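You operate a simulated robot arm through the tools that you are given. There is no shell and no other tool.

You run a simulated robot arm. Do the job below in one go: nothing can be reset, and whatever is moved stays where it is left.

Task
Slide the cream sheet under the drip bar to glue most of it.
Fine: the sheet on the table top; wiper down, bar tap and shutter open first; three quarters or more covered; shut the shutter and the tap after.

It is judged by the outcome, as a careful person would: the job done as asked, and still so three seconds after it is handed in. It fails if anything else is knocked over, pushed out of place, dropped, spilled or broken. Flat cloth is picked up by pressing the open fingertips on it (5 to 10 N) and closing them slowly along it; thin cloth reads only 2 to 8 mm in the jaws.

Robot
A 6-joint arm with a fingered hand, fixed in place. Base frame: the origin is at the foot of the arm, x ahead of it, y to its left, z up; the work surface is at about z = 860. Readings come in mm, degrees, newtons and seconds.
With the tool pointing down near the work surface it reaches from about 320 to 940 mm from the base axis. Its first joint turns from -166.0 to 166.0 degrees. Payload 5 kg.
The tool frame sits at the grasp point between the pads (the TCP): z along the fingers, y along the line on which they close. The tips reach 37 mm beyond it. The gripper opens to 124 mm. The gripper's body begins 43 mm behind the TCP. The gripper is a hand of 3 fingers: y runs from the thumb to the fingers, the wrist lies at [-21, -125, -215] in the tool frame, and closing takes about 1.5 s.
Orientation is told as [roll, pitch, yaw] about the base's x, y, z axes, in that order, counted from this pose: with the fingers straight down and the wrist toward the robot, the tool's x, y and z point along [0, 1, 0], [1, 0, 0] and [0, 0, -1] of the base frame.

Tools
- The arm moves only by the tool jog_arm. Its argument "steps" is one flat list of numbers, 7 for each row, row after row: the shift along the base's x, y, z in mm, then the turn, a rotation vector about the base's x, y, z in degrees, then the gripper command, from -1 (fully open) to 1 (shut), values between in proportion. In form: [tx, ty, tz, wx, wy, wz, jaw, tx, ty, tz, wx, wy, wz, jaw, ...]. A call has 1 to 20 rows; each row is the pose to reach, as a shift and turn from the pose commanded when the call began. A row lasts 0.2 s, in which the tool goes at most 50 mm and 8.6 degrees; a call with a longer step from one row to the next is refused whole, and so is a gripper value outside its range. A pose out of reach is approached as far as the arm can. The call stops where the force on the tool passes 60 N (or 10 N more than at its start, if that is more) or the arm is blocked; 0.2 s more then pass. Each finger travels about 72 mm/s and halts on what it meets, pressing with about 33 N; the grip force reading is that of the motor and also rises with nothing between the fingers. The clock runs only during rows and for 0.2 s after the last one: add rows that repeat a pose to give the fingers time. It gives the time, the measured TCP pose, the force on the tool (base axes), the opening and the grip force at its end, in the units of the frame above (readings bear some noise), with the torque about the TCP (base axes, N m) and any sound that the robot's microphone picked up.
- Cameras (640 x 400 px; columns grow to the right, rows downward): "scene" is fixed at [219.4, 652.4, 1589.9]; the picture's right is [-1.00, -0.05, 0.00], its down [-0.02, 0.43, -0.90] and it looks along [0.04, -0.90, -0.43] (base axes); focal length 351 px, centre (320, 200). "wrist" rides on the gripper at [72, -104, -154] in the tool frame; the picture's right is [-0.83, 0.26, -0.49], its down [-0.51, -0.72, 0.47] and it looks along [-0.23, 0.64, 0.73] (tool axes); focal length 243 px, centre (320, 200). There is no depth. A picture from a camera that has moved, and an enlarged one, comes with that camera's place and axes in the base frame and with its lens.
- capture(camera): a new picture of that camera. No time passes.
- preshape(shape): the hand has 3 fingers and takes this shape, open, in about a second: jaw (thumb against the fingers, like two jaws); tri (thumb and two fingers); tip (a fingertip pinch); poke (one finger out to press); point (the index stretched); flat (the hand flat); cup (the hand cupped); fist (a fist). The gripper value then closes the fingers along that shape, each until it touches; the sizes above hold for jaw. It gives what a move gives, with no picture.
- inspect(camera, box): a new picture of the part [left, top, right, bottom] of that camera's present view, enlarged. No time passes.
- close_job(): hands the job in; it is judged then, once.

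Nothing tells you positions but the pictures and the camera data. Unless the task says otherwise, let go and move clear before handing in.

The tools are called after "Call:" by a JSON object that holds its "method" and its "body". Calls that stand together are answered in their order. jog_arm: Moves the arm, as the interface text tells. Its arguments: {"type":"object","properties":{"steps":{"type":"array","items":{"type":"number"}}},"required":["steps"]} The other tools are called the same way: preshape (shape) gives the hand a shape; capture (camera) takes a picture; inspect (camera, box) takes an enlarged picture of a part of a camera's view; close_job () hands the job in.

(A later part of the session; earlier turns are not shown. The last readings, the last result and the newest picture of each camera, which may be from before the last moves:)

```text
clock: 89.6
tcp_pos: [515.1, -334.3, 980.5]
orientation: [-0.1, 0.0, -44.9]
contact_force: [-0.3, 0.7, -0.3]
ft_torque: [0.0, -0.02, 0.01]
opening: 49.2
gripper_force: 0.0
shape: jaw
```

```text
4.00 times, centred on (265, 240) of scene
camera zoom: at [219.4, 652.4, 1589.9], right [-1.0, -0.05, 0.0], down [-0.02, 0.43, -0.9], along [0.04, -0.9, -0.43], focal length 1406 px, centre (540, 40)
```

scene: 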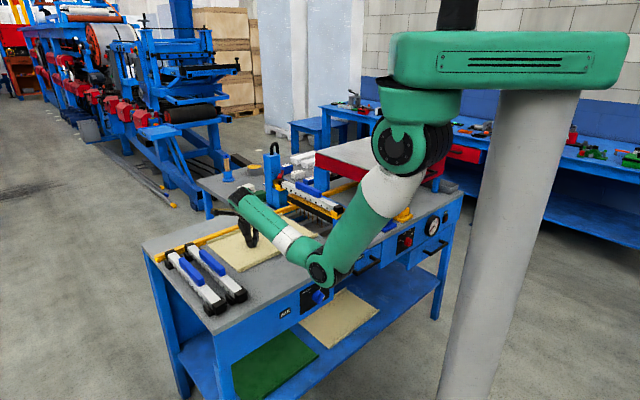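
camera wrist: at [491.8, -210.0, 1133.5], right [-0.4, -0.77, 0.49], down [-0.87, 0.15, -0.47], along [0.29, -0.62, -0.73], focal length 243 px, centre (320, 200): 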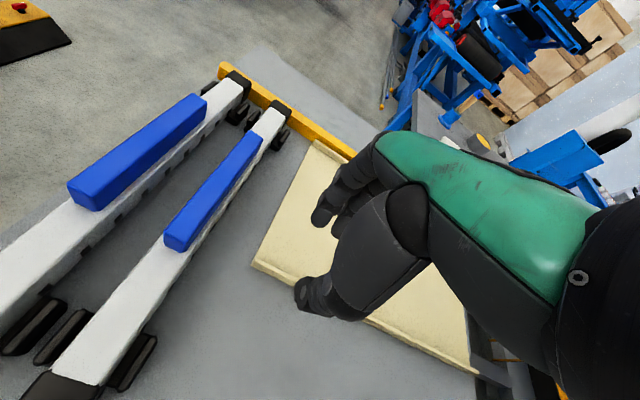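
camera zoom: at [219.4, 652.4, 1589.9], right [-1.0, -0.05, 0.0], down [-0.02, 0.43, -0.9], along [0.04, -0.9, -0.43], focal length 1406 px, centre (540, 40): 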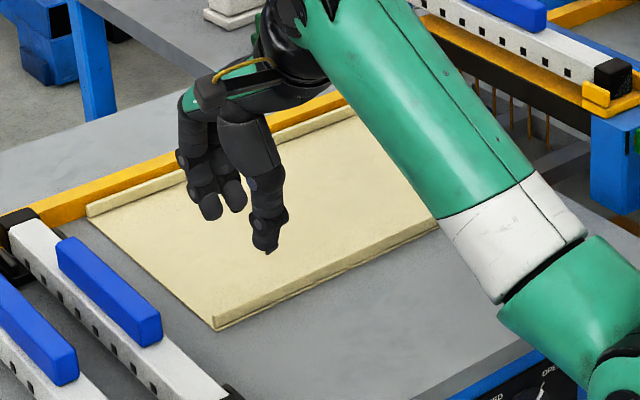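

The lip lies at r≈600, and the hand is centred over it near the rear end. Lowering and closing on the lip.

Call:
{"method": "jog_arm", "body": {"steps": [0, 0, -30, 0, 0, 0, 0.2, 0, 0, -55, 0, 0, 0, 0.2, 0, 0, -68, 0, 0, 0, 0.2, 0, 0, -74, 0, 0, 0, 0.2, 0, 0, -78, 0, 0, 0, 0.2, 0, 0, -78, 0, 0, 0, 0.4, 0, 0, -78, 0, 0, 0, 0.6, 0, 0, -78, 0, 0, 0, 0.8, 0, 0, -78, 0, 0, 0, 1, 0, 0, -78, 0, 0, 0, 1, 0, 0, -78, 0, 0, 0, 1]}}

Call:
{"method": "inspect", "body": {"camera": "scene", "box": [200, 190, 330, 290]}}

Call:
{"method": "inspect", "body": {"camera": "wrist", "box": [220, 200, 420, 340]}}

```text
clock: 92.0
tcp_pos: [515.2, -334.3, 901.9]
orientation: [0.0, 0.0, -44.9]
contact_force: [0.4, 1.6, 0.5]
ft_torque: [-0.04, 0.01, 0.05]
opening: 4.1
gripper_force: 33.1
shape: jaw
```

```text
4.00 times, centred on (265, 240) of scene
camera zoom: at [219.4, 652.4, 1589.9], right [-1.0, -0.05, 0.0], down [-0.02, 0.43, -0.9], along [0.04, -0.9, -0.43], focal length 1406 px, centre (540, 40)
```

zoom: 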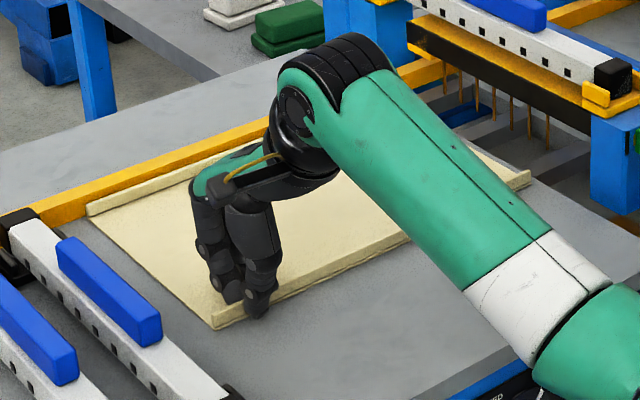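

```text
2.86 times, centred on (320, 270) of wrist
camera zoom: at [491.6, -209.9, 1054.6], right [-0.4, -0.77, 0.49], down [-0.87, 0.15, -0.47], along [0.29, -0.62, -0.73], focal length 693 px, centre (320, 0)
```

zoom: 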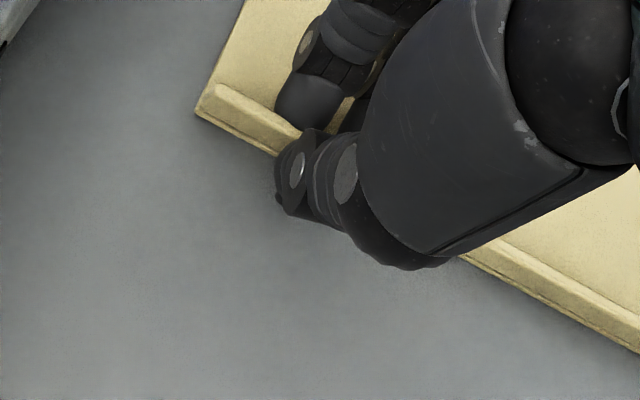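

The lip is held (4 mm). Sliding the sheet along the fence, a first 30 mm.

Call:
{"method": "jog_arm", "body": {"steps": [-2, -2, 0, 0, 0, 0, 1, -6, -6, 0, 0, 0, 0, 1, -11, -11, 0, 0, 0, 0, 1, -16, -16, 0, 0, 0, 0, 1, -21, -21, 0, 0, 0, 0, 1]}}

Call:
{"method": "inspect", "body": {"camera": "scene", "box": [200, 170, 350, 290]}}

Call:
{"method": "inspect", "body": {"camera": "wrist", "box": [220, 200, 420, 340]}}

```text
clock: 93.2
tcp_pos: [493.7, -355.0, 901.4]
orientation: [0.0, 0.1, -44.9]
contact_force: [-0.2, 0.6, -0.2]
ft_torque: [-0.05, -0.03, 0.13]
opening: 4.2
gripper_force: 33.1
shape: jaw
```

```text
3.33 times, centred on (275, 230) of scene
camera zoom: at [219.4, 652.4, 1589.9], right [-1.0, -0.05, 0.0], down [-0.02, 0.43, -0.9], along [0.04, -0.9, -0.43], focal length 1171 px, centre (470, 100)
```

zoom: 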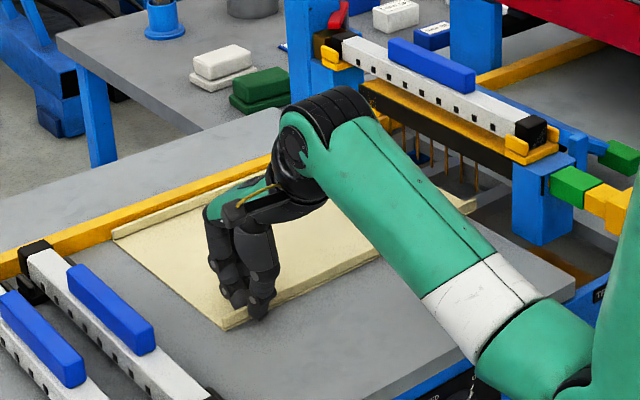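

```text
2.86 times, centred on (320, 270) of wrist
camera zoom: at [471.0, -230.4, 1054.4], right [-0.4, -0.77, 0.49], down [-0.87, 0.15, -0.47], along [0.29, -0.62, -0.73], focal length 693 px, centre (320, 0)
```

zoom: 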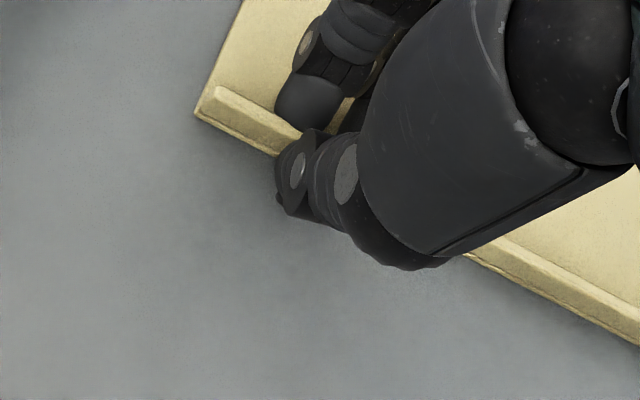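

The sheet follows the hand and stays parallel to the fence. Continuing 100 mm.

Call:
{"method": "jog_arm", "body": {"steps": [-6, -6, 0, 0, 0, 0, 1, -12, -12, 0, 0, 0, 0, 1, -18, -18, 0, 0, 0, 0, 1, -24, -24, 0, 0, 0, 0, 1, -30, -30, 0, 0, 0, 0, 1, -36, -36, 0, 0, 0, 0, 1, -42, -42, 0, 0, 0, 0, 1, -48, -48, 0, 0, 0, 0, 1, -54, -54, 0, 0, 0, 0, 1, -60, -60, 0, 0, 0, 0, 1, -66, -66, 0, 0, 0, 0, 1, -71, -71, 0, 0, 0, 0, 1]}}

Call:
{"method": "inspect", "body": {"camera": "scene", "box": [220, 160, 390, 290]}}

Call:
{"method": "capture", "body": {"camera": "wrist"}}

```text
clock: 95.8
tcp_pos: [422.8, -425.9, 901.7]
orientation: [-0.1, 0.0, -45.0]
contact_force: [0.3, -0.8, 0.4]
ft_torque: [-0.03, 0.03, 0.08]
opening: 4.0
gripper_force: 32.9
shape: jaw
```

```text
3.08 times, centred on (305, 225) of scene
camera zoom: at [219.4, 652.4, 1589.9], right [-1.0, -0.05, 0.0], down [-0.02, 0.43, -0.9], along [0.04, -0.9, -0.43], focal length 1081 px, centre (366, 123)
```

zoom: 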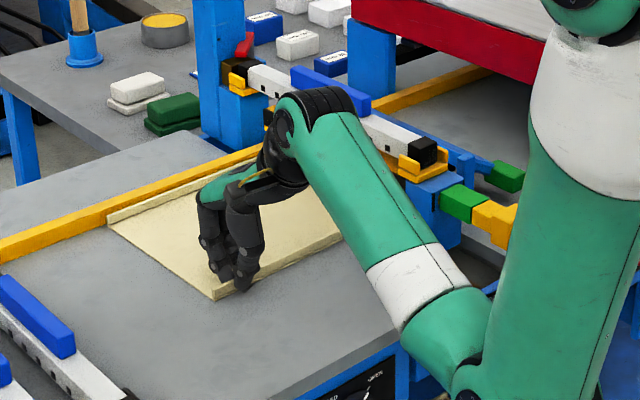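

```text
taken
camera wrist: at [399.7, -302.1, 1054.5], right [-0.4, -0.77, 0.49], down [-0.87, 0.15, -0.47], along [0.29, -0.62, -0.73], focal length 243 px, centre (320, 200)
```

wrist: 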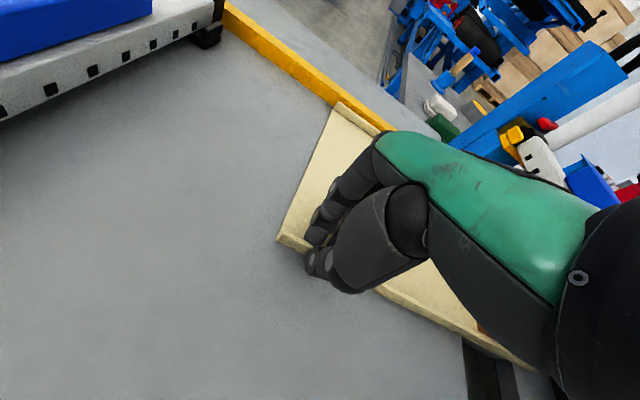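

The sheet is passing under the bar with glue landing on it. Continuing 90 mm.

Call:
{"method": "jog_arm", "body": {"steps": [-6, -6, 0, 0, 0, 0, 1, -12, -12, 0, 0, 0, 0, 1, -18, -18, 0, 0, 0, 0, 1, -24, -24, 0, 0, 0, 0, 1, -30, -30, 0, 0, 0, 0, 1, -36, -36, 0, 0, 0, 0, 1, -42, -42, 0, 0, 0, 0, 1, -48, -48, 0, 0, 0, 0, 1, -54, -54, 0, 0, 0, 0, 1, -60, -60, 0, 0, 0, 0, 1, -64, -64, 0, 0, 0, 0, 1]}}

Call:
{"method": "inspect", "body": {"camera": "scene", "box": [220, 160, 390, 290]}}

Call:
{"method": "capture", "body": {"camera": "wrist"}}

```text
clock: 98.2
tcp_pos: [360.7, -490.6, 901.0]
orientation: [0.0, -0.1, -44.9]
contact_force: [0.8, 0.0, 0.6]
ft_torque: [-0.04, -0.03, 0.07]
opening: 3.8
gripper_force: 32.8
shape: jaw
```

```text
3.08 times, centred on (305, 225) of scene
camera zoom: at [219.4, 652.4, 1589.9], right [-1.0, -0.05, 0.0], down [-0.02, 0.43, -0.9], along [0.04, -0.9, -0.43], focal length 1081 px, centre (366, 123)
```

zoom: 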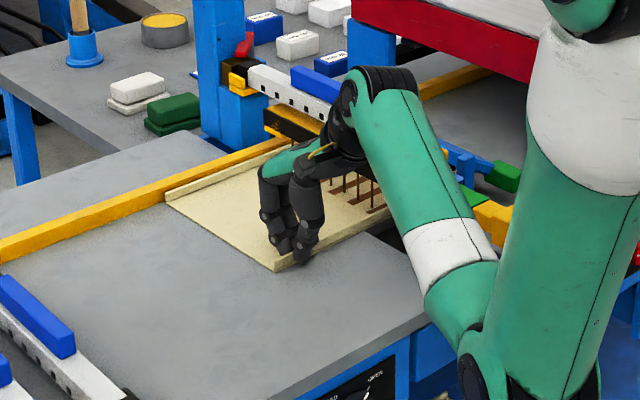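

```text
taken
camera wrist: at [336.3, -366.4, 1054.5], right [-0.4, -0.77, 0.49], down [-0.87, 0.15, -0.47], along [0.29, -0.62, -0.73], focal length 243 px, centre (320, 200)
```

wrist: 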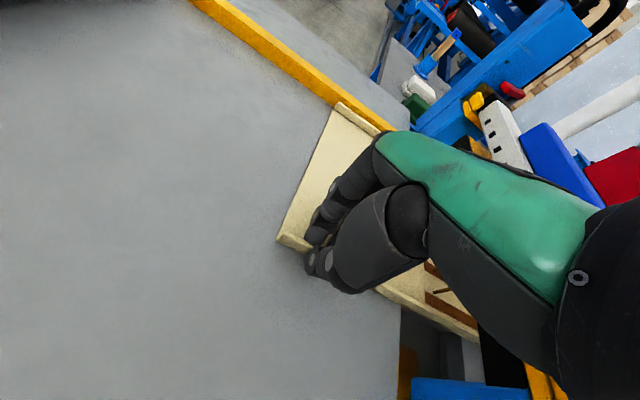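

Brown glue stripes are visible on the sheet. I'll go 40 mm further and check the clearance between hand and bar.

Call:
{"method": "jog_arm", "body": {"steps": [-6, -6, 0, 0, 0, 0, 1, -12, -12, 0, 0, 0, 0, 1, -18, -18, 0, 0, 0, 0, 1, -24, -24, 0, 0, 0, 0, 1, -28, -28, 0, 0, 0, 0, 1]}}

Call:
{"method": "inspect", "body": {"camera": "scene", "box": [260, 160, 380, 260]}}

Call:
{"method": "inspect", "body": {"camera": "wrist", "box": [270, 80, 640, 400]}}

```text
clock: 99.4
tcp_pos: [331.1, -518.5, 901.5]
orientation: [0.1, 0.0, -44.9]
contact_force: [0.2, -0.6, -0.5]
ft_torque: [0.0, -0.01, 0.06]
opening: 3.5
gripper_force: 32.9
shape: jaw
```

```text
4.00 times, centred on (320, 210) of scene
camera zoom: at [219.4, 652.4, 1589.9], right [-1.0, -0.05, 0.0], down [-0.02, 0.43, -0.9], along [0.04, -0.9, -0.43], focal length 1406 px, centre (320, 160)
```

zoom: 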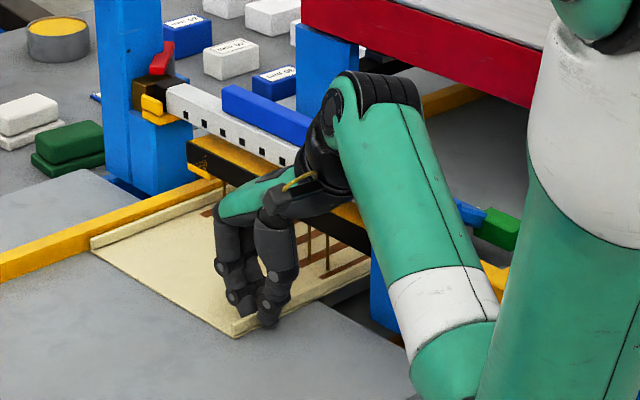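

```text
1.25 times, centred on (455, 240) of wrist
camera zoom: at [307.9, -394.2, 1054.7], right [-0.4, -0.77, 0.49], down [-0.87, 0.15, -0.47], along [0.29, -0.62, -0.73], focal length 303 px, centre (151, 150)
```

zoom: 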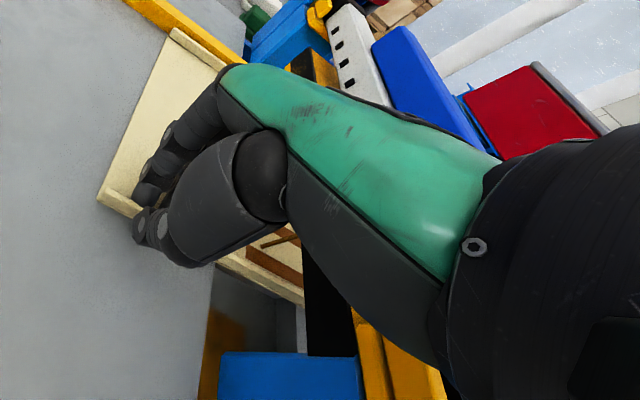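

Clearance to the bar is still about 25 mm. I'll go 14 mm further, then re-grip on the downstream side.

Call:
{"method": "jog_arm", "body": {"steps": [-4, -4, 0, 0, 0, 0, 1, -8, -8, 0, 0, 0, 0, 1, -10, -10, 0, 0, 0, 0, 1, -10, -10, 0, 0, 0, 0, 0.6, -10, -10, 0, 0, 0, 0, 0.2, -10, -10, 0, 0, 0, 0, 0.2, -10, -10, 0, 0, 0, 0, 0.2, -10, -10, 20, 0, 0, 0, 0.2, 2, 2, 55, 0, 0, 0, 0.2, 10, 10, 100, 0, 0, 0, 0.2]}}

Call:
{"method": "capture", "body": {"camera": "wrist"}}

Call:
{"method": "inspect", "body": {"camera": "scene", "box": [240, 150, 400, 260]}}

```text
clock: 101.6
tcp_pos: [341.9, -508.7, 1001.3]
orientation: [0.0, 0.1, -45.0]
contact_force: [-0.4, 0.2, 0.1]
ft_torque: [0.01, 0.0, -0.04]
opening: 49.1
gripper_force: 0.0
shape: jaw
```

```text
taken
camera wrist: at [318.3, -383.3, 1154.6], right [-0.4, -0.77, 0.49], down [-0.87, 0.15, -0.47], along [0.29, -0.62, -0.73], focal length 243 px, centre (320, 200)
```

wrist: 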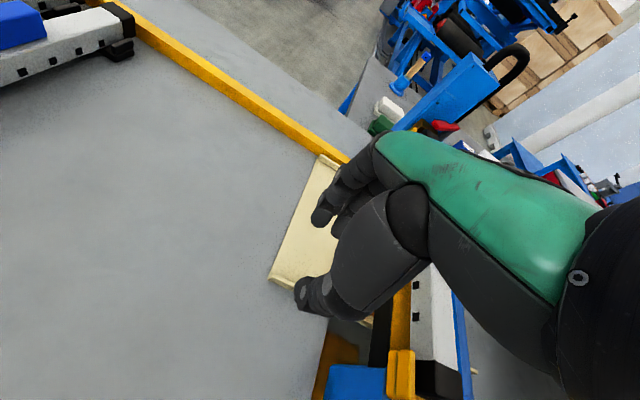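

```text
3.64 times, centred on (320, 205) of scene
camera zoom: at [219.4, 652.4, 1589.9], right [-1.0, -0.05, 0.0], down [-0.02, 0.43, -0.9], along [0.04, -0.9, -0.43], focal length 1278 px, centre (320, 182)
```

zoom: 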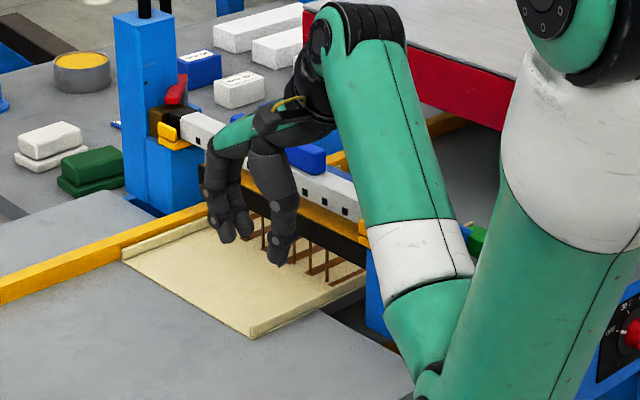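

The glued sheet's rear is still upstream. I'll lift over the bar and look at the downstream end.

Call:
{"method": "jog_arm", "body": {"steps": [5, 5, 45, 0, 0, 0, 0.2, 5, 5, 90, 0, 0, 0, 0.2, 0, 0, 125, 0, 0, 0, 0.2, -34, -34, 130, 0, 0, 0, 0.2, -68, -68, 130, 0, 0, 0, 0.2, -102, -102, 130, 0, 0, 0, 0.2, -136, -136, 130, 0, 0, 0, 0.2, -170, -170, 125, 0, 0, 0, 0.2, -204, -204, 110, 0, 0, 0, 0.2, -238, -238, 90, 0, 0, 0, 0.2, -242, -241, 80, 0, 0, 0, 0.2]}}

Call:
{"method": "capture", "body": {"camera": "wrist"}}

Call:
{"method": "inspect", "body": {"camera": "scene", "box": [240, 130, 420, 270]}}

```text
refused: row 9 steps farther than a row can; nothing moved
```

```text
taken
camera wrist: at [318.3, -383.3, 1154.6], right [-0.4, -0.77, 0.49], down [-0.87, 0.15, -0.47], along [0.29, -0.62, -0.73], focal length 243 px, centre (320, 200)
```

wrist: 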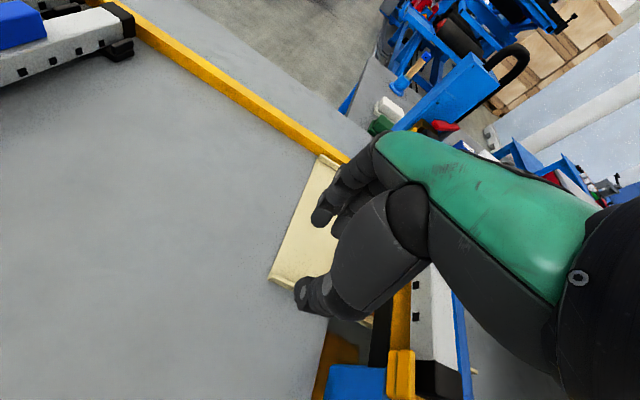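

```text
2.86 times, centred on (330, 200) of scene
camera zoom: at [219.4, 652.4, 1589.9], right [-1.0, -0.05, 0.0], down [-0.02, 0.43, -0.9], along [0.04, -0.9, -0.43], focal length 1004 px, centre (291, 200)
```

zoom: 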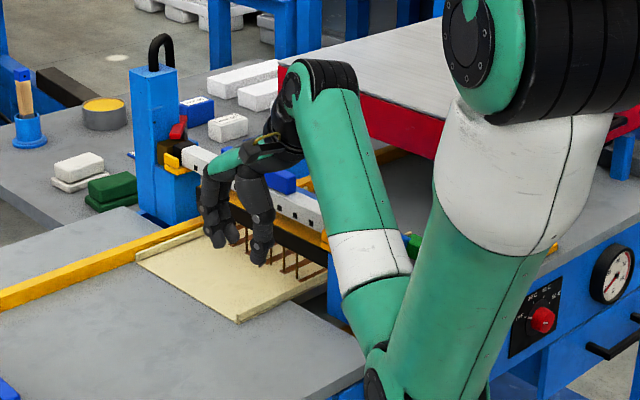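

The sheet is unchanged; one row was too long, so I'll repeat the crossing with smaller steps.

Call:
{"method": "jog_arm", "body": {"steps": [5, 5, 45, 0, 0, 0, 0.2, 5, 5, 90, 0, 0, 0, 0.2, 0, 0, 125, 0, 0, 0, 0.2, -33, -33, 130, 0, 0, 0, 0.2, -66, -66, 130, 0, 0, 0, 0.2, -99, -99, 130, 0, 0, 0, 0.2, -132, -132, 130, 0, 0, 0, 0.2, -164, -164, 122, 0, 0, 0, 0.2, -195, -195, 110, 0, 0, 0, 0.2, -225, -225, 95, 0, 0, 0, 0.2, -242, -241, 80, 0, 0, 0, 0.2]}}

Call:
{"method": "capture", "body": {"camera": "wrist"}}

Call:
{"method": "inspect", "body": {"camera": "scene", "box": [240, 130, 420, 270]}}

```text
clock: 104.0
tcp_pos: [98.3, -750.0, 1081.7]
orientation: [0.0, -0.1, -45.0]
contact_force: [-0.3, -0.5, 0.9]
ft_torque: [-0.02, 0.0, -0.01]
opening: 49.1
gripper_force: 0.1
shape: jaw
```

```text
taken
camera wrist: at [75.4, -624.7, 1235.0], right [-0.4, -0.77, 0.49], down [-0.87, 0.15, -0.47], along [0.29, -0.62, -0.73], focal length 243 px, centre (320, 200)
```

wrist: 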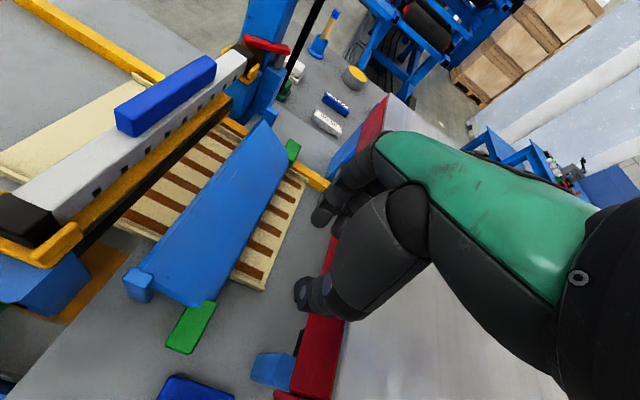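

```text
2.86 times, centred on (330, 200) of scene
camera zoom: at [219.4, 652.4, 1589.9], right [-1.0, -0.05, 0.0], down [-0.02, 0.43, -0.9], along [0.04, -0.9, -0.43], focal length 1004 px, centre (291, 200)
```

zoom: 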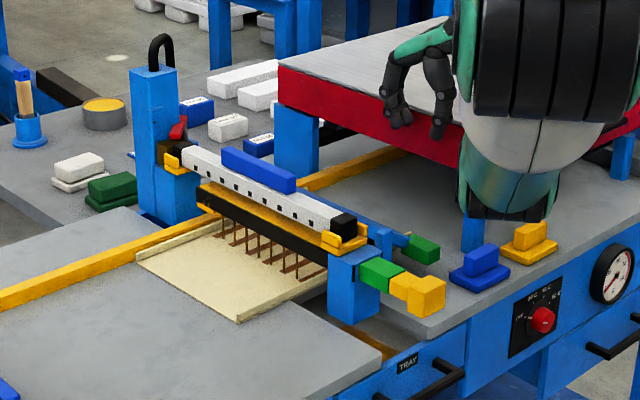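

The glue lies in stripes and they look unspread even past the wiper, so I should check whether the wiper is really fully down. Zooming in.

Call:
{"method": "inspect", "body": {"camera": "wrist", "box": [110, 100, 330, 360]}}

Call:
{"method": "inspect", "body": {"camera": "scene", "box": [310, 175, 400, 240]}}

Call:
{"method": "inspect", "body": {"camera": "wrist", "box": [210, 120, 330, 300]}}

```text
1.54 times, centred on (220, 230) of wrist
camera zoom: at [75.4, -624.7, 1235.0], right [-0.4, -0.77, 0.49], down [-0.87, 0.15, -0.47], along [0.29, -0.62, -0.73], focal length 373 px, centre (474, 154)
```

zoom: 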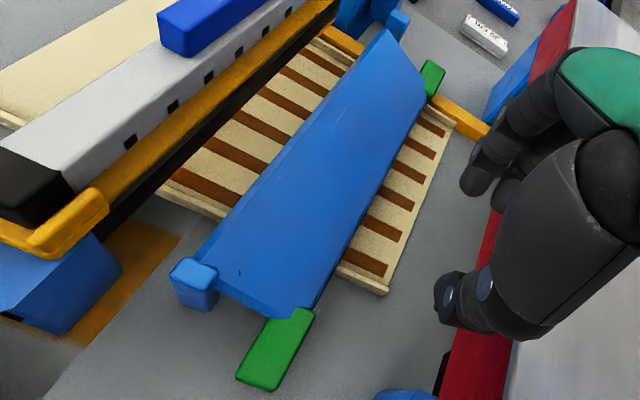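

```text
6.15 times, centred on (355, 208) of scene
camera zoom: at [219.4, 652.4, 1589.9], right [-1.0, -0.05, 0.0], down [-0.02, 0.43, -0.9], along [0.04, -0.9, -0.43], focal length 2162 px, centre (105, 154)
```

zoom: 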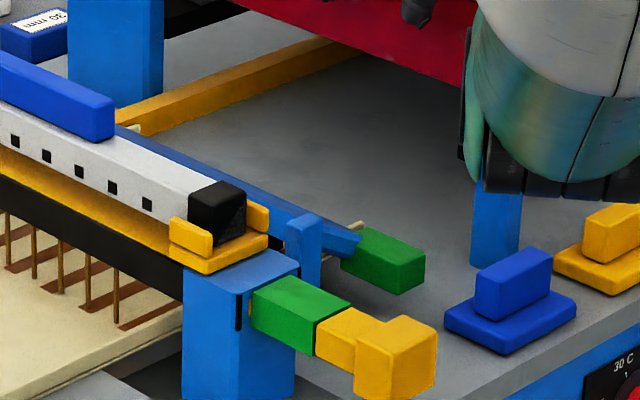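

```text
2.22 times, centred on (270, 210) of wrist
camera zoom: at [75.4, -624.7, 1235.0], right [-0.4, -0.77, 0.49], down [-0.87, 0.15, -0.47], along [0.29, -0.62, -0.73], focal length 539 px, centre (431, 178)
```

zoom: 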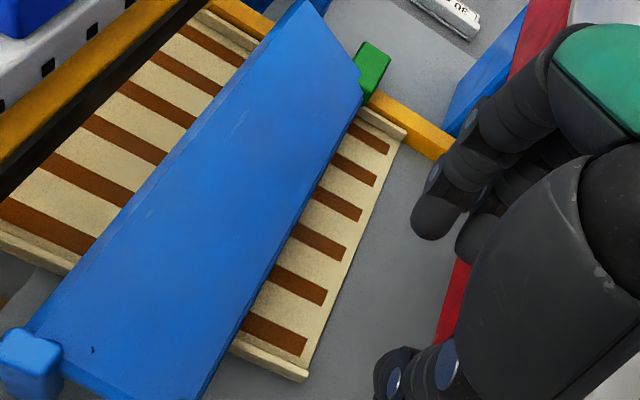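

The stripes aren't being spread by the wiper, so I'll press its near tab again to see whether it goes lower.

Call:
{"method": "jog_arm", "body": {"steps": [0, 25, 0, 0, 0, 0, 0.6, -4, 50, -20, 0, 0, 0, 1, -8, 75, -50, 0, 0, 0, 1, -11, 88, -85, 0, 0, 0, 1, -11, 88, -115, 0, 0, 0, 1, -11, 88, -125, 0, 0, 0, 1, -11, 88, -130, 0, 0, 0, 1, -11, 88, -134, 0, 0, 0, 1, -11, 88, -138, 0, 0, 0, 1]}}

Call:
{"method": "capture", "body": {"camera": "wrist"}}

Call:
{"method": "inspect", "body": {"camera": "scene", "box": [310, 155, 400, 240]}}

```text
clock: 106.0
tcp_pos: [88.6, -662.8, 947.8]
orientation: [-0.3, -0.3, -44.9]
contact_force: [-0.5, 10.3, 39.1]
ft_torque: [0.76, 0.23, -0.02]
opening: 0.2
gripper_force: 33.2
shape: jaw
```

```text
taken
camera wrist: at [64.5, -536.7, 1100.4], right [-0.4, -0.77, 0.5], down [-0.87, 0.15, -0.47], along [0.29, -0.62, -0.73], focal length 243 px, centre (320, 200)
```

wrist: 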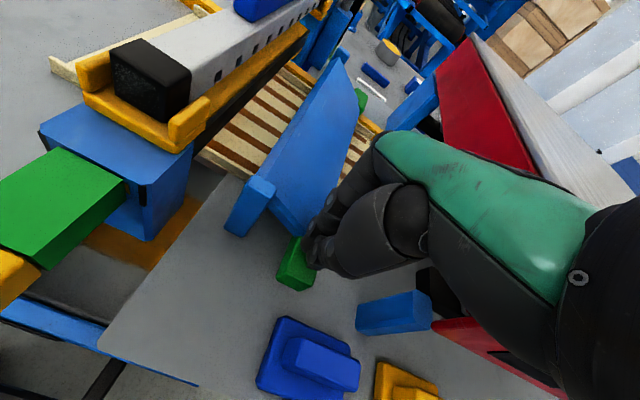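

```text
4.71 times, centred on (355, 198) of scene
camera zoom: at [219.4, 652.4, 1589.9], right [-1.0, -0.05, 0.0], down [-0.02, 0.43, -0.9], along [0.04, -0.9, -0.43], focal length 1654 px, centre (155, 212)
```

zoom: 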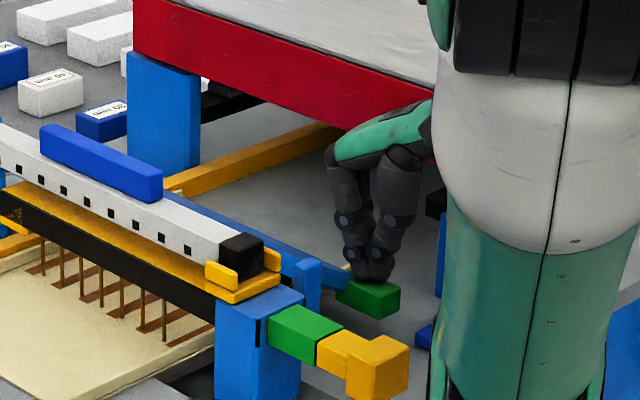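

The tab meets its hard stop at the same height as before, so the wiper is fully down. I'll now grip the near lip just downstream of the wiper.

Call:
{"method": "jog_arm", "body": {"steps": [0, 0, 20, 0, 0, 0, 1, 0, -10, 50, 0, 0, 0, 0.6, 7, -40, 60, 0, 0, 0, 0.2, 15, -70, 50, 0, 0, 0, 0.2, 19.6, -84.6, 30, 0, 0, 0, 0.2, 19.6, -84.6, 5, 0, 0, 0, 0.2]}}

Call:
{"method": "capture", "body": {"camera": "wrist"}}

Call:
{"method": "inspect", "body": {"camera": "wrist", "box": [210, 160, 350, 330]}}

```text
clock: 107.5
tcp_pos: [109.7, -752.6, 962.1]
orientation: [-0.9, -0.9, -44.8]
contact_force: [5.3, -3.8, 14.9]
ft_torque: [0.55, 1.77, 0.03]
opening: 49.0
gripper_force: 0.0
shape: jaw
stopped in row 6: the force on the tool passed its limit at 71 N (the readings are from after the stop); the commanded pose is now the measured one
```

```text
taken
camera wrist: at [85.6, -624.8, 1111.7], right [-0.4, -0.76, 0.51], down [-0.87, 0.14, -0.47], along [0.29, -0.63, -0.72], focal length 243 px, centre (320, 200)
```

wrist: 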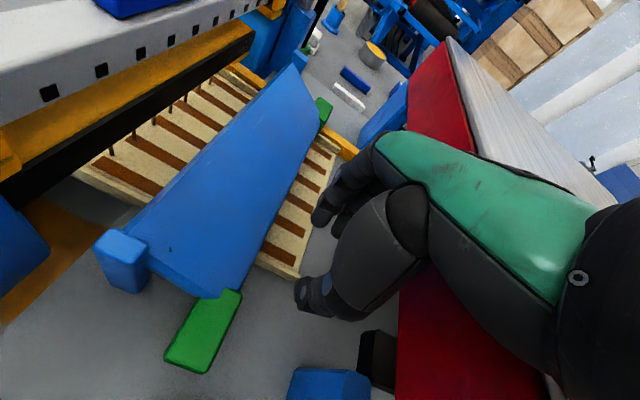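

```text
2.35 times, centred on (280, 245) of wrist
camera zoom: at [85.6, -624.8, 1111.7], right [-0.4, -0.76, 0.51], down [-0.87, 0.14, -0.47], along [0.29, -0.63, -0.72], focal length 571 px, centre (414, 94)
```

zoom: 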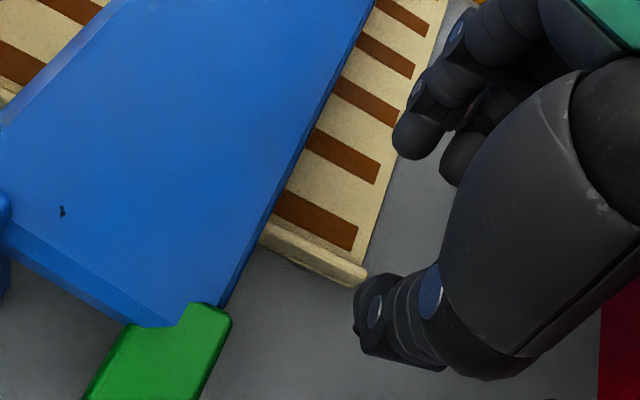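

Something on the hand (the small box beside the wrist) touched the top of the blue post there, so pulling from this side is cramped. The sheet slides with almost no force, so pushing its rear edge from upstream is better. I'll lift clear and check everything is still in place.

Call:
{"method": "jog_arm", "body": {"steps": [0, 0, 20, 0.9, 0, 0, 0.2, 0, 0, 60, 0.9, 0, 0, 0.6, 0, 0, 105, 0, 0, 0, 1, 0, 0, 150, 0, 0, 0, 1, 0, 0, 170, 0, 0, 0, 1]}}

Call:
{"method": "capture", "body": {"camera": "wrist"}}

Call:
{"method": "inspect", "body": {"camera": "scene", "box": [290, 150, 450, 270]}}

```text
clock: 108.7
tcp_pos: [108.4, -752.4, 1128.2]
orientation: [-0.5, -0.5, -44.9]
contact_force: [-0.4, 0.1, -0.7]
ft_torque: [-0.01, 0.0, 0.02]
opening: 0.0
gripper_force: 33.2
shape: jaw
```

```text
taken
camera wrist: at [84.7, -624.5, 1279.0], right [-0.4, -0.77, 0.5], down [-0.87, 0.14, -0.47], along [0.29, -0.63, -0.72], focal length 243 px, centre (320, 200)
```

wrist: 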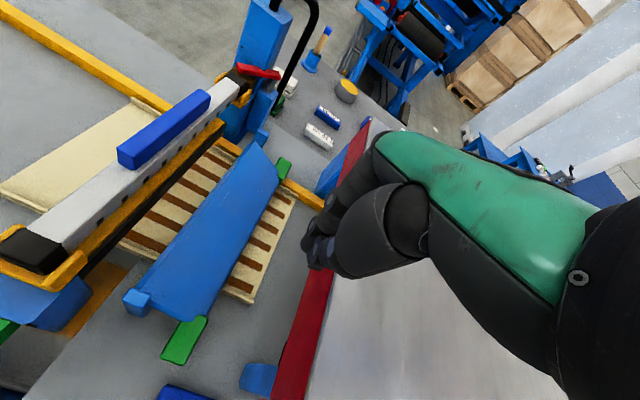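

```text
3.33 times, centred on (370, 210) of scene
camera zoom: at [219.4, 652.4, 1589.9], right [-1.0, -0.05, 0.0], down [-0.02, 0.43, -0.9], along [0.04, -0.9, -0.43], focal length 1171 px, centre (153, 167)
```

zoom: 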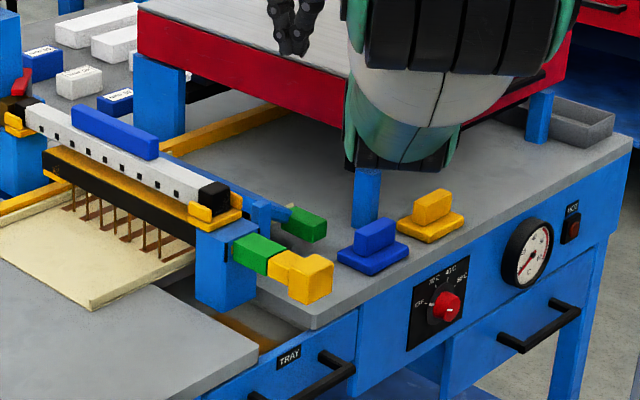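

Everything is in place. Crossing back upstream over the bar while turning the hand to yaw -135.

Call:
{"method": "jog_arm", "body": {"steps": [26, 20, 5, 0.5, 0, -7.5, 1, 52, 41, 5, 0.5, 0, -15, 1, 79, 61, 5, 0.5, 0, -22.5, 1, 105, 81, 5, 0.5, 0, -30, 1, 131, 102, 5, 0.5, 0, -37.5, 1, 157, 122, 5, 0.5, 0, -45, 1, 184, 142, 5, 0.5, 0, -52.5, 1, 210, 163, 5, 0.5, 0, -60, 1, 236, 183, 5, 0.5, 0, -67.5, 1, 262, 203, 5, 0.5, 0, -75, 1, 288, 224, 0, 0.5, 0, -82.5, 1, 314.7, 244, -10, 0.5, 0, -90, 1, 314.7, 244, -10, 0.5, 0, -90, 1]}}

Call:
{"method": "capture", "body": {"camera": "wrist"}}

Call:
{"method": "inspect", "body": {"camera": "scene", "box": [220, 130, 400, 270]}}

```text
clock: 111.5
tcp_pos: [431.5, -557.1, 1073.0]
orientation: [-0.4, -0.3, -134.8]
contact_force: [0.8, 0.2, 0.1]
ft_torque: [0.0, 0.05, 0.03]
opening: 0.1
gripper_force: 32.9
shape: jaw
out of reach, approached as far as the arm can: row 10, 11, 12, 13
```

```text
taken
camera wrist: at [557.5, -534.6, 1224.1], right [-0.77, 0.4, 0.5], down [0.15, 0.87, -0.47], along [-0.62, -0.29, -0.73], focal length 243 px, centre (320, 200)
```

wrist: 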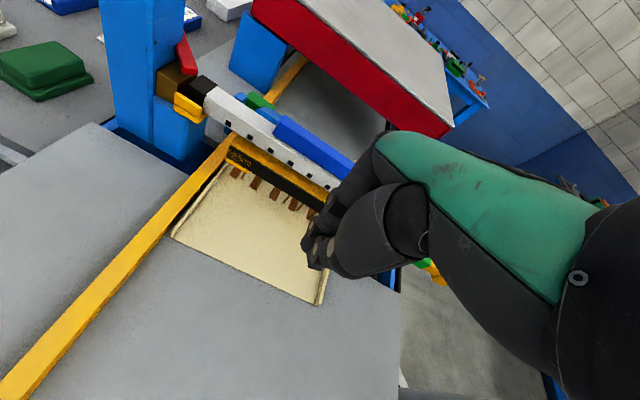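

```text
2.86 times, centred on (310, 200) of scene
camera zoom: at [219.4, 652.4, 1589.9], right [-1.0, -0.05, 0.0], down [-0.02, 0.43, -0.9], along [0.04, -0.9, -0.43], focal length 1004 px, centre (349, 200)
```

zoom: 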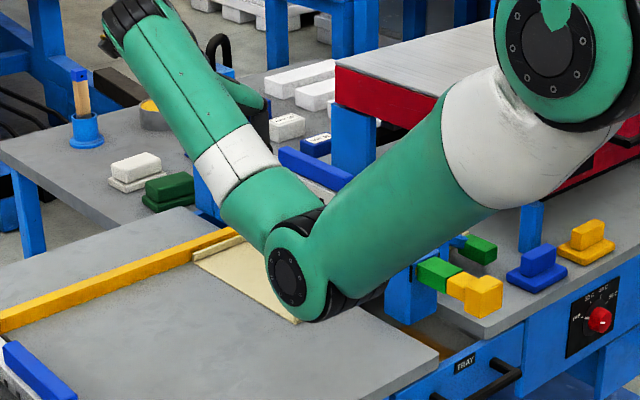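

The hand is turned and just behind the sheet's rear edge (e1≈108–116). I'll go to r≈735, a little behind the edge, and lower to the table.

Call:
{"method": "jog_arm", "body": {"steps": [10, -6, -30, 0.4, 0, 0, 1, 21, -13, -65, 0.4, 0, 0, 1, 31.7, -19.2, -95, 0.4, 0, 0, 1, 31.7, -19.2, -125, 0.4, 0, 0, 1, 31.7, -19.2, -150, 0.4, 0, 0, 1, 31.7, -19.2, -163, 0.4, 0, 0, 1]}}

Call:
{"method": "capture", "body": {"camera": "wrist"}}

Call:
{"method": "capture", "body": {"camera": "scene"}}

```text
clock: 112.9
tcp_pos: [462.9, -575.8, 907.2]
orientation: [-0.9, 0.2, -134.8]
contact_force: [0.3, 0.0, -0.1]
ft_torque: [0.0, 0.01, 0.01]
opening: 0.0
gripper_force: 33.2
shape: jaw
```

```text
taken
camera wrist: at [588.6, -555.5, 1060.3], right [-0.77, 0.39, 0.5], down [0.15, 0.87, -0.46], along [-0.62, -0.28, -0.73], focal length 243 px, centre (320, 200)
```

wrist: 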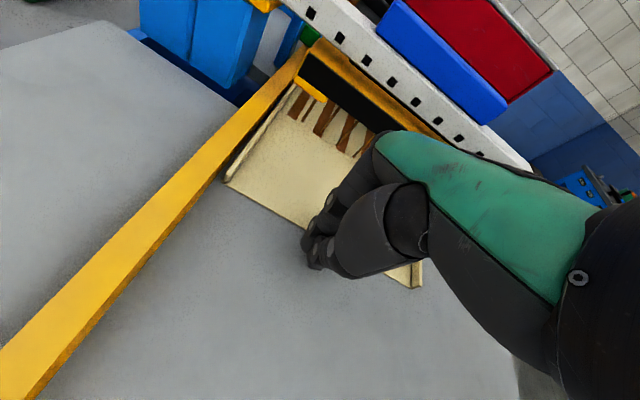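

```text
taken
```

scene: 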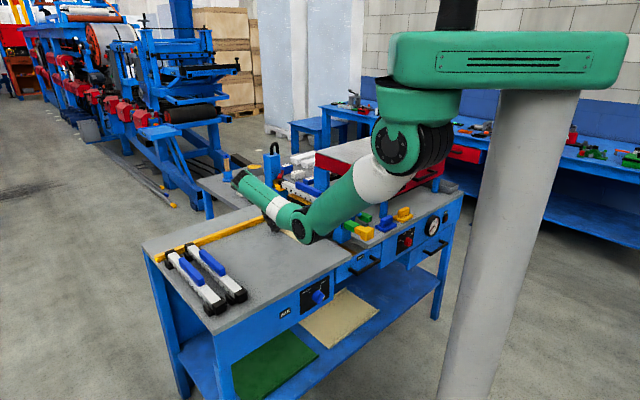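

Good position just behind the edge. Lowering the last few millimetres and starting to push.

Call:
{"method": "jog_arm", "body": {"steps": [0, 0, -4, 0.9, 0, 0, 1, 0, 0, -7, 0.9, 0, 0, 1, -3, -3, -7, 0.9, 0, 0, 1, -6, -6, -7, 0.9, 0, 0, 1, -10, -10, -7, 0.9, 0, 0, 1, -14, -14, -7, 0.9, 0, 0, 1]}}

Call:
{"method": "capture", "body": {"camera": "wrist"}}

```text
clock: 114.3
tcp_pos: [450.9, -590.8, 902.5]
orientation: [-1.5, 0.7, -135.0]
contact_force: [0.0, -0.3, 0.5]
ft_torque: [-0.02, 0.03, 0.0]
opening: 0.1
gripper_force: 33.3
shape: jaw
```

```text
taken
camera wrist: at [575.0, -572.2, 1054.4], right [-0.77, 0.39, 0.51], down [0.15, 0.88, -0.45], along [-0.62, -0.27, -0.73], focal length 243 px, centre (320, 200)
```

wrist: 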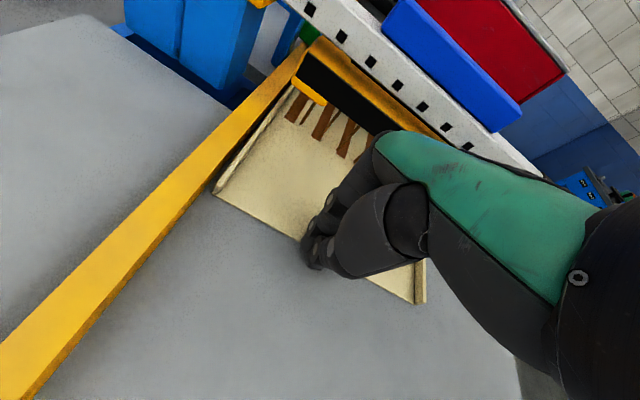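

The tips are slightly too high (would slide over the sheet). I'll back off 14 mm, lower to the table, and push again.

Call:
{"method": "jog_arm", "body": {"steps": [6, 6, 0, 0, 0, 0, 1, 12, 12, 0, 0, 0, 0, 1, 12, 12, -2, 0, 0, 0, 1, 12, 12, -4, 0, 0, 0, 1]}}

Call:
{"method": "inspect", "body": {"camera": "wrist", "box": [200, 160, 440, 310]}}

```text
clock: 115.3
tcp_pos: [463.0, -578.7, 898.3]
orientation: [-1.4, 0.7, -134.9]
contact_force: [-3.0, 1.8, 8.6]
ft_torque: [-0.07, 0.0, -0.06]
opening: 0.0
gripper_force: 32.7
shape: jaw
```

```text
2.67 times, centred on (320, 235) of wrist
camera zoom: at [586.7, -560.0, 1051.3], right [-0.77, 0.39, 0.51], down [0.15, 0.88, -0.45], along [-0.62, -0.27, -0.73], focal length 647 px, centre (320, 107)
```

zoom: 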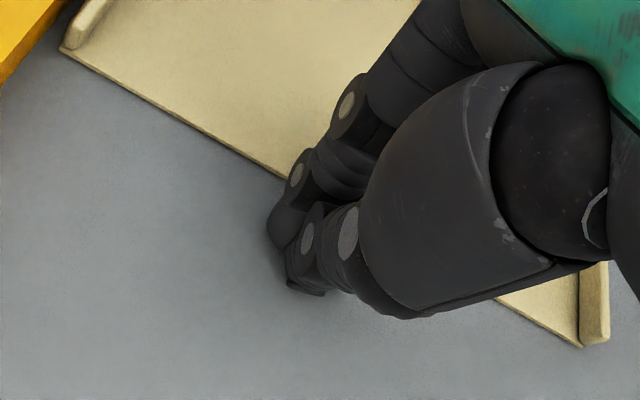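

Tips are on the table behind the edge. Pushing forward.

Call:
{"method": "jog_arm", "body": {"steps": [-4, -4, 0.5, 0, 0, 0, 1, -8, -8, 0.5, 0, 0, 0, 1, -12, -12, 0.5, 0, 0, 0, 1, -16, -16, 0.5, 0, 0, 0, 1, -20, -20, 0.5, 0, 0, 0, 1, -24, -24, 0.5, 0, 0, 0, 1, -28, -28, 0.5, 0, 0, 0, 1]}}

Call:
{"method": "inspect", "body": {"camera": "wrist", "box": [200, 160, 440, 310]}}

Call:
{"method": "capture", "body": {"camera": "wrist"}}

```text
clock: 116.9
tcp_pos: [433.1, -606.8, 898.4]
orientation: [-1.5, 0.8, -134.9]
contact_force: [3.1, 2.0, 10.6]
ft_torque: [0.03, -0.19, 0.04]
opening: 0.0
gripper_force: 32.8
shape: jaw
```

```text
2.67 times, centred on (320, 235) of wrist
camera zoom: at [559.1, -587.1, 1051.1], right [-0.77, 0.39, 0.51], down [0.15, 0.88, -0.45], along [-0.62, -0.27, -0.73], focal length 647 px, centre (320, 107)
```

zoom: 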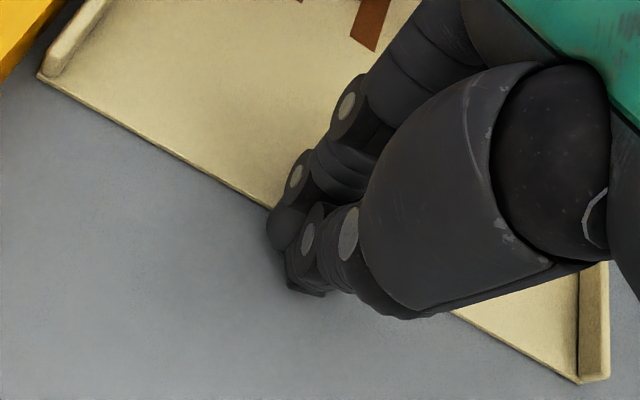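

```text
taken
camera wrist: at [559.1, -587.1, 1051.1], right [-0.77, 0.39, 0.51], down [0.15, 0.88, -0.45], along [-0.62, -0.27, -0.73], focal length 243 px, centre (320, 200)
```

wrist: 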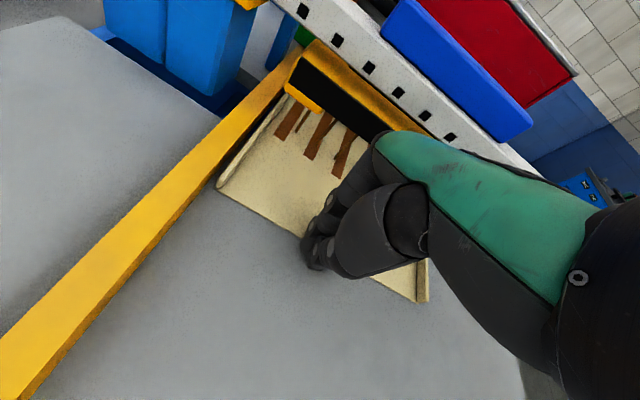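

The edge is being pushed (rear edge now e1≈131 and square). Continuing 35 mm.

Call:
{"method": "jog_arm", "body": {"steps": [-4, -4, 0, 0, 0, 0, 1, -8, -8, 0, 0, 0, 0, 1, -12, -12, 0, 0, 0, 0, 1, -16, -16, 0, 0, 0, 0, 1, -20, -20, 0, 0, 0, 0, 1, -25, -25, 0, 0, 0, 0, 1]}}

Call:
{"method": "capture", "body": {"camera": "wrist"}}

Call:
{"method": "inspect", "body": {"camera": "scene", "box": [230, 150, 390, 260]}}

```text
clock: 118.3
tcp_pos: [408.6, -631.4, 898.8]
orientation: [-1.5, 0.7, -134.9]
contact_force: [3.2, 4.7, 13.4]
ft_torque: [0.09, -0.17, 0.04]
opening: 0.1
gripper_force: 32.7
shape: jaw
```

```text
taken
camera wrist: at [533.9, -612.6, 1051.0], right [-0.77, 0.39, 0.51], down [0.15, 0.88, -0.45], along [-0.62, -0.27, -0.73], focal length 243 px, centre (320, 200)
```

wrist: 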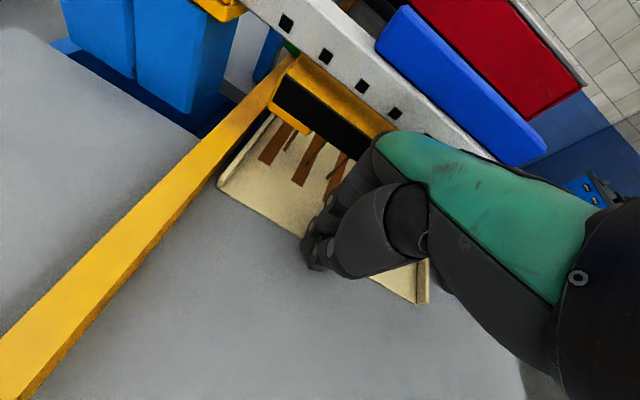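

```text
3.64 times, centred on (310, 205) of scene
camera zoom: at [219.4, 652.4, 1589.9], right [-1.0, -0.05, 0.0], down [-0.02, 0.43, -0.9], along [0.04, -0.9, -0.43], focal length 1278 px, centre (356, 182)
```

zoom: 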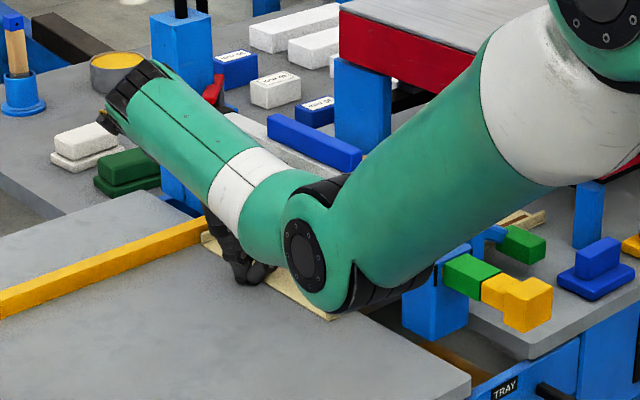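

By the stripe ends the nozzle line is at e1≈222 and the rear edge at e1≈166, so a bit over 80% is covered. I'll push 14 mm more for margin, watching forces near the bar.

Call:
{"method": "jog_arm", "body": {"steps": [-3, -3, 0, 0, 0, 0, 1, -6, -6, 0, 0, 0, 0, 1, -8, -8, 0, 0, 0, 0, 1, -10, -10, 0, 0, 0, 0, 1]}}

Call:
{"method": "capture", "body": {"camera": "wrist"}}

```text
clock: 119.3
tcp_pos: [398.3, -640.9, 899.1]
orientation: [-1.4, 0.7, -134.9]
contact_force: [2.7, 3.6, 10.8]
ft_torque: [0.07, -0.23, 0.05]
opening: 0.0
gripper_force: 32.5
shape: jaw
```

```text
taken
camera wrist: at [523.7, -622.9, 1051.0], right [-0.77, 0.39, 0.51], down [0.15, 0.88, -0.45], along [-0.62, -0.27, -0.73], focal length 243 px, centre (320, 200)
```

wrist: 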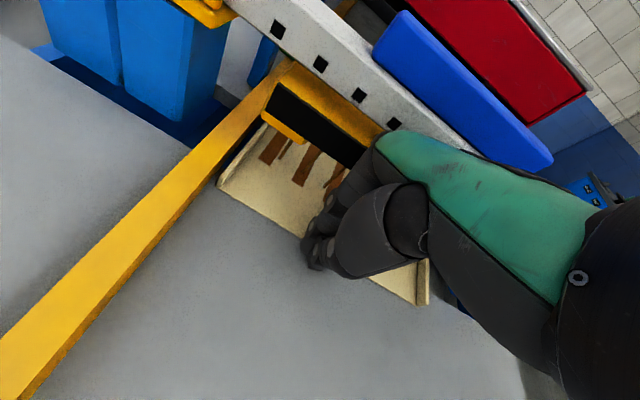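

About 88% is under glue now and the sheet still rests across the table tops. I'll back off, lift, and return to the shutter handle.

Call:
{"method": "jog_arm", "body": {"steps": [10.6, 10.6, 5, 0, 0, 0, 1, 28, 28, 35, 0, 0, 0, 1, 38.9, 38.9, 75, 0, 0, 0, 1, 24.7, 53, 110, 0, 0, 8, 1, -3.5, 81.3, 133, 0, 0, 16, 1, -31.8, 109.6, 150, 0, 0, 24, 1, -60, 137.9, 150, 0, 0, 32, 1, -88.4, 166.2, 150, 0, 0, 40, 1, -113, 191, 150, 0, 0, 48, 1, -141.4, 198, 150, 0, 0, 56, 1, -169.7, 190.9, 150, 0, 0, 64, 1, -180.3, 180.3, 150, 0, 0, 72, 1, -180.3, 180.3, 150, 0, 0, 80, 1, -180.3, 180.3, 150, 0, 0, 88, 1, -180.3, 180.3, 150, 0, 0, 90, 1]}}

Call:
{"method": "capture", "body": {"camera": "wrist"}}

Call:
{"method": "inspect", "body": {"camera": "scene", "box": [230, 140, 410, 270]}}

```text
clock: 122.5
tcp_pos: [219.5, -461.8, 1048.4]
orientation: [-1.6, 0.8, -44.8]
contact_force: [-0.1, -0.1, 0.3]
ft_torque: [-0.01, -0.02, 0.0]
opening: 0.0
gripper_force: 32.7
shape: jaw
```

```text
taken
camera wrist: at [198.9, -334.6, 1200.5], right [-0.39, -0.77, 0.51], down [-0.88, 0.14, -0.45], along [0.27, -0.62, -0.73], focal length 243 px, centre (320, 200)
```

wrist: 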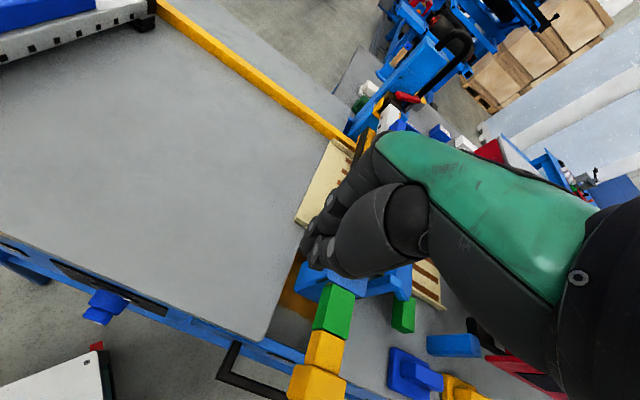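

```text
3.08 times, centred on (320, 205) of scene
camera zoom: at [219.4, 652.4, 1589.9], right [-1.0, -0.05, 0.0], down [-0.02, 0.43, -0.9], along [0.04, -0.9, -0.43], focal length 1081 px, centre (320, 185)
```

zoom: 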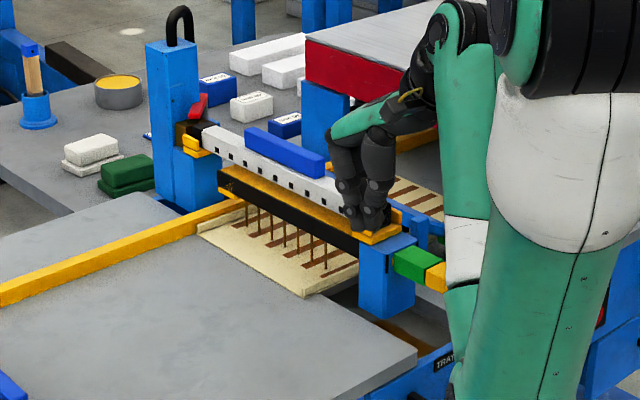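

Now turning the hand to yaw -135 above the handle again, with jaws opening.

Call:
{"method": "jog_arm", "body": {"steps": [-7, -2.6, 0, 0.56, -1.7, -7.5, 0.5, -14, -5, 0, 0.56, -1.7, -15.7, 0, -21, -8, 0, 0.56, -1.7, -23.9, -0.5, -28, -10, 0, 0.56, -1.7, -32.1, -1, -35, -13, 0, 0.56, -1.7, -40.3, -1, -42, -15, 0, 0.56, -1.7, -48.5, -1, -49, -18, 0, 0.56, -1.7, -56.7, -1, -56, -20, 0, 0.56, -1.7, -64.9, -1, -63, -23, 0, 0.56, -1.7, -73.1, -1, -70, -25.5, 0, 0.56, -1.7, -81.3, -1, -82, -27, 0, 0.56, -1.7, -89.5, -1, -82, -27, 0, 0.56, -1.7, -90, -1]}}

Call:
{"method": "capture", "body": {"camera": "wrist"}}

```text
clock: 125.1
tcp_pos: [136.5, -488.5, 1048.2]
orientation: [0.1, 1.4, -135.1]
contact_force: [0.5, 0.7, 0.5]
ft_torque: [-0.01, -0.01, 0.02]
opening: 123.7
gripper_force: 0.1
shape: jaw
```

```text
taken
camera wrist: at [257.6, -468.2, 1203.4], right [-0.78, 0.39, 0.49], down [0.16, 0.88, -0.46], along [-0.61, -0.28, -0.75], focal length 243 px, centre (320, 200)
```

wrist: 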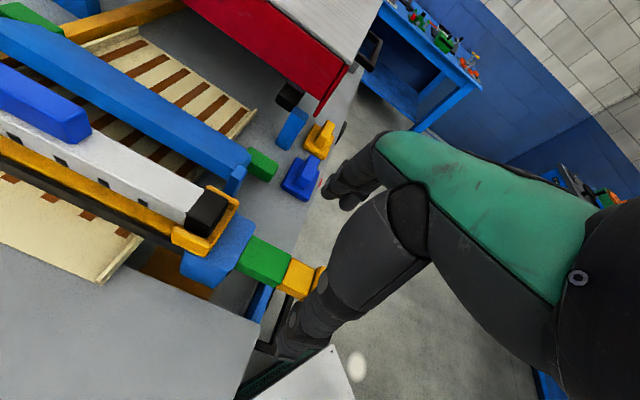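

Descending around the slide and drawing back to the crossbar.

Call:
{"method": "jog_arm", "body": {"steps": [0, 0, -30, 0, 0, 0, -1, -7, 7, -60, 0, 0, 0, -1, -18, 18, -85, 0, 0, 0, -1, -30, 30, -103, 0, 0, 0, -1, -41, 41, -113, 0, 0, 0, -1, -41, 41, -113, 0, 0, 0, -1]}}

Call:
{"method": "capture", "body": {"camera": "wrist"}}

```text
clock: 126.5
tcp_pos: [94.7, -446.0, 935.4]
orientation: [0.1, 1.2, -134.9]
contact_force: [-0.2, -0.4, -0.8]
ft_torque: [0.01, -0.01, -0.02]
opening: 123.7
gripper_force: 0.1
shape: jaw
```

```text
taken
camera wrist: at [216.3, -426.9, 1090.6], right [-0.78, 0.39, 0.49], down [0.16, 0.88, -0.46], along [-0.6, -0.28, -0.75], focal length 243 px, centre (320, 200)
```

wrist: 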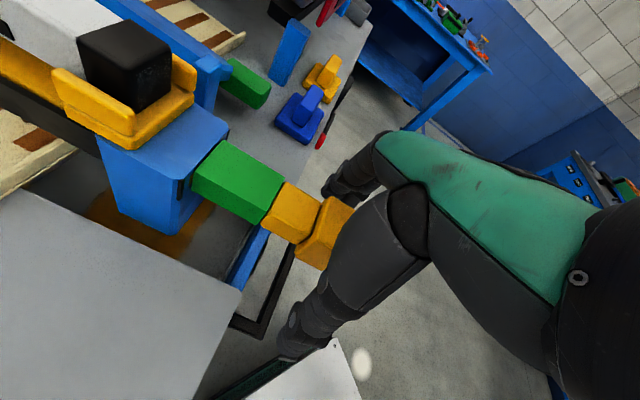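

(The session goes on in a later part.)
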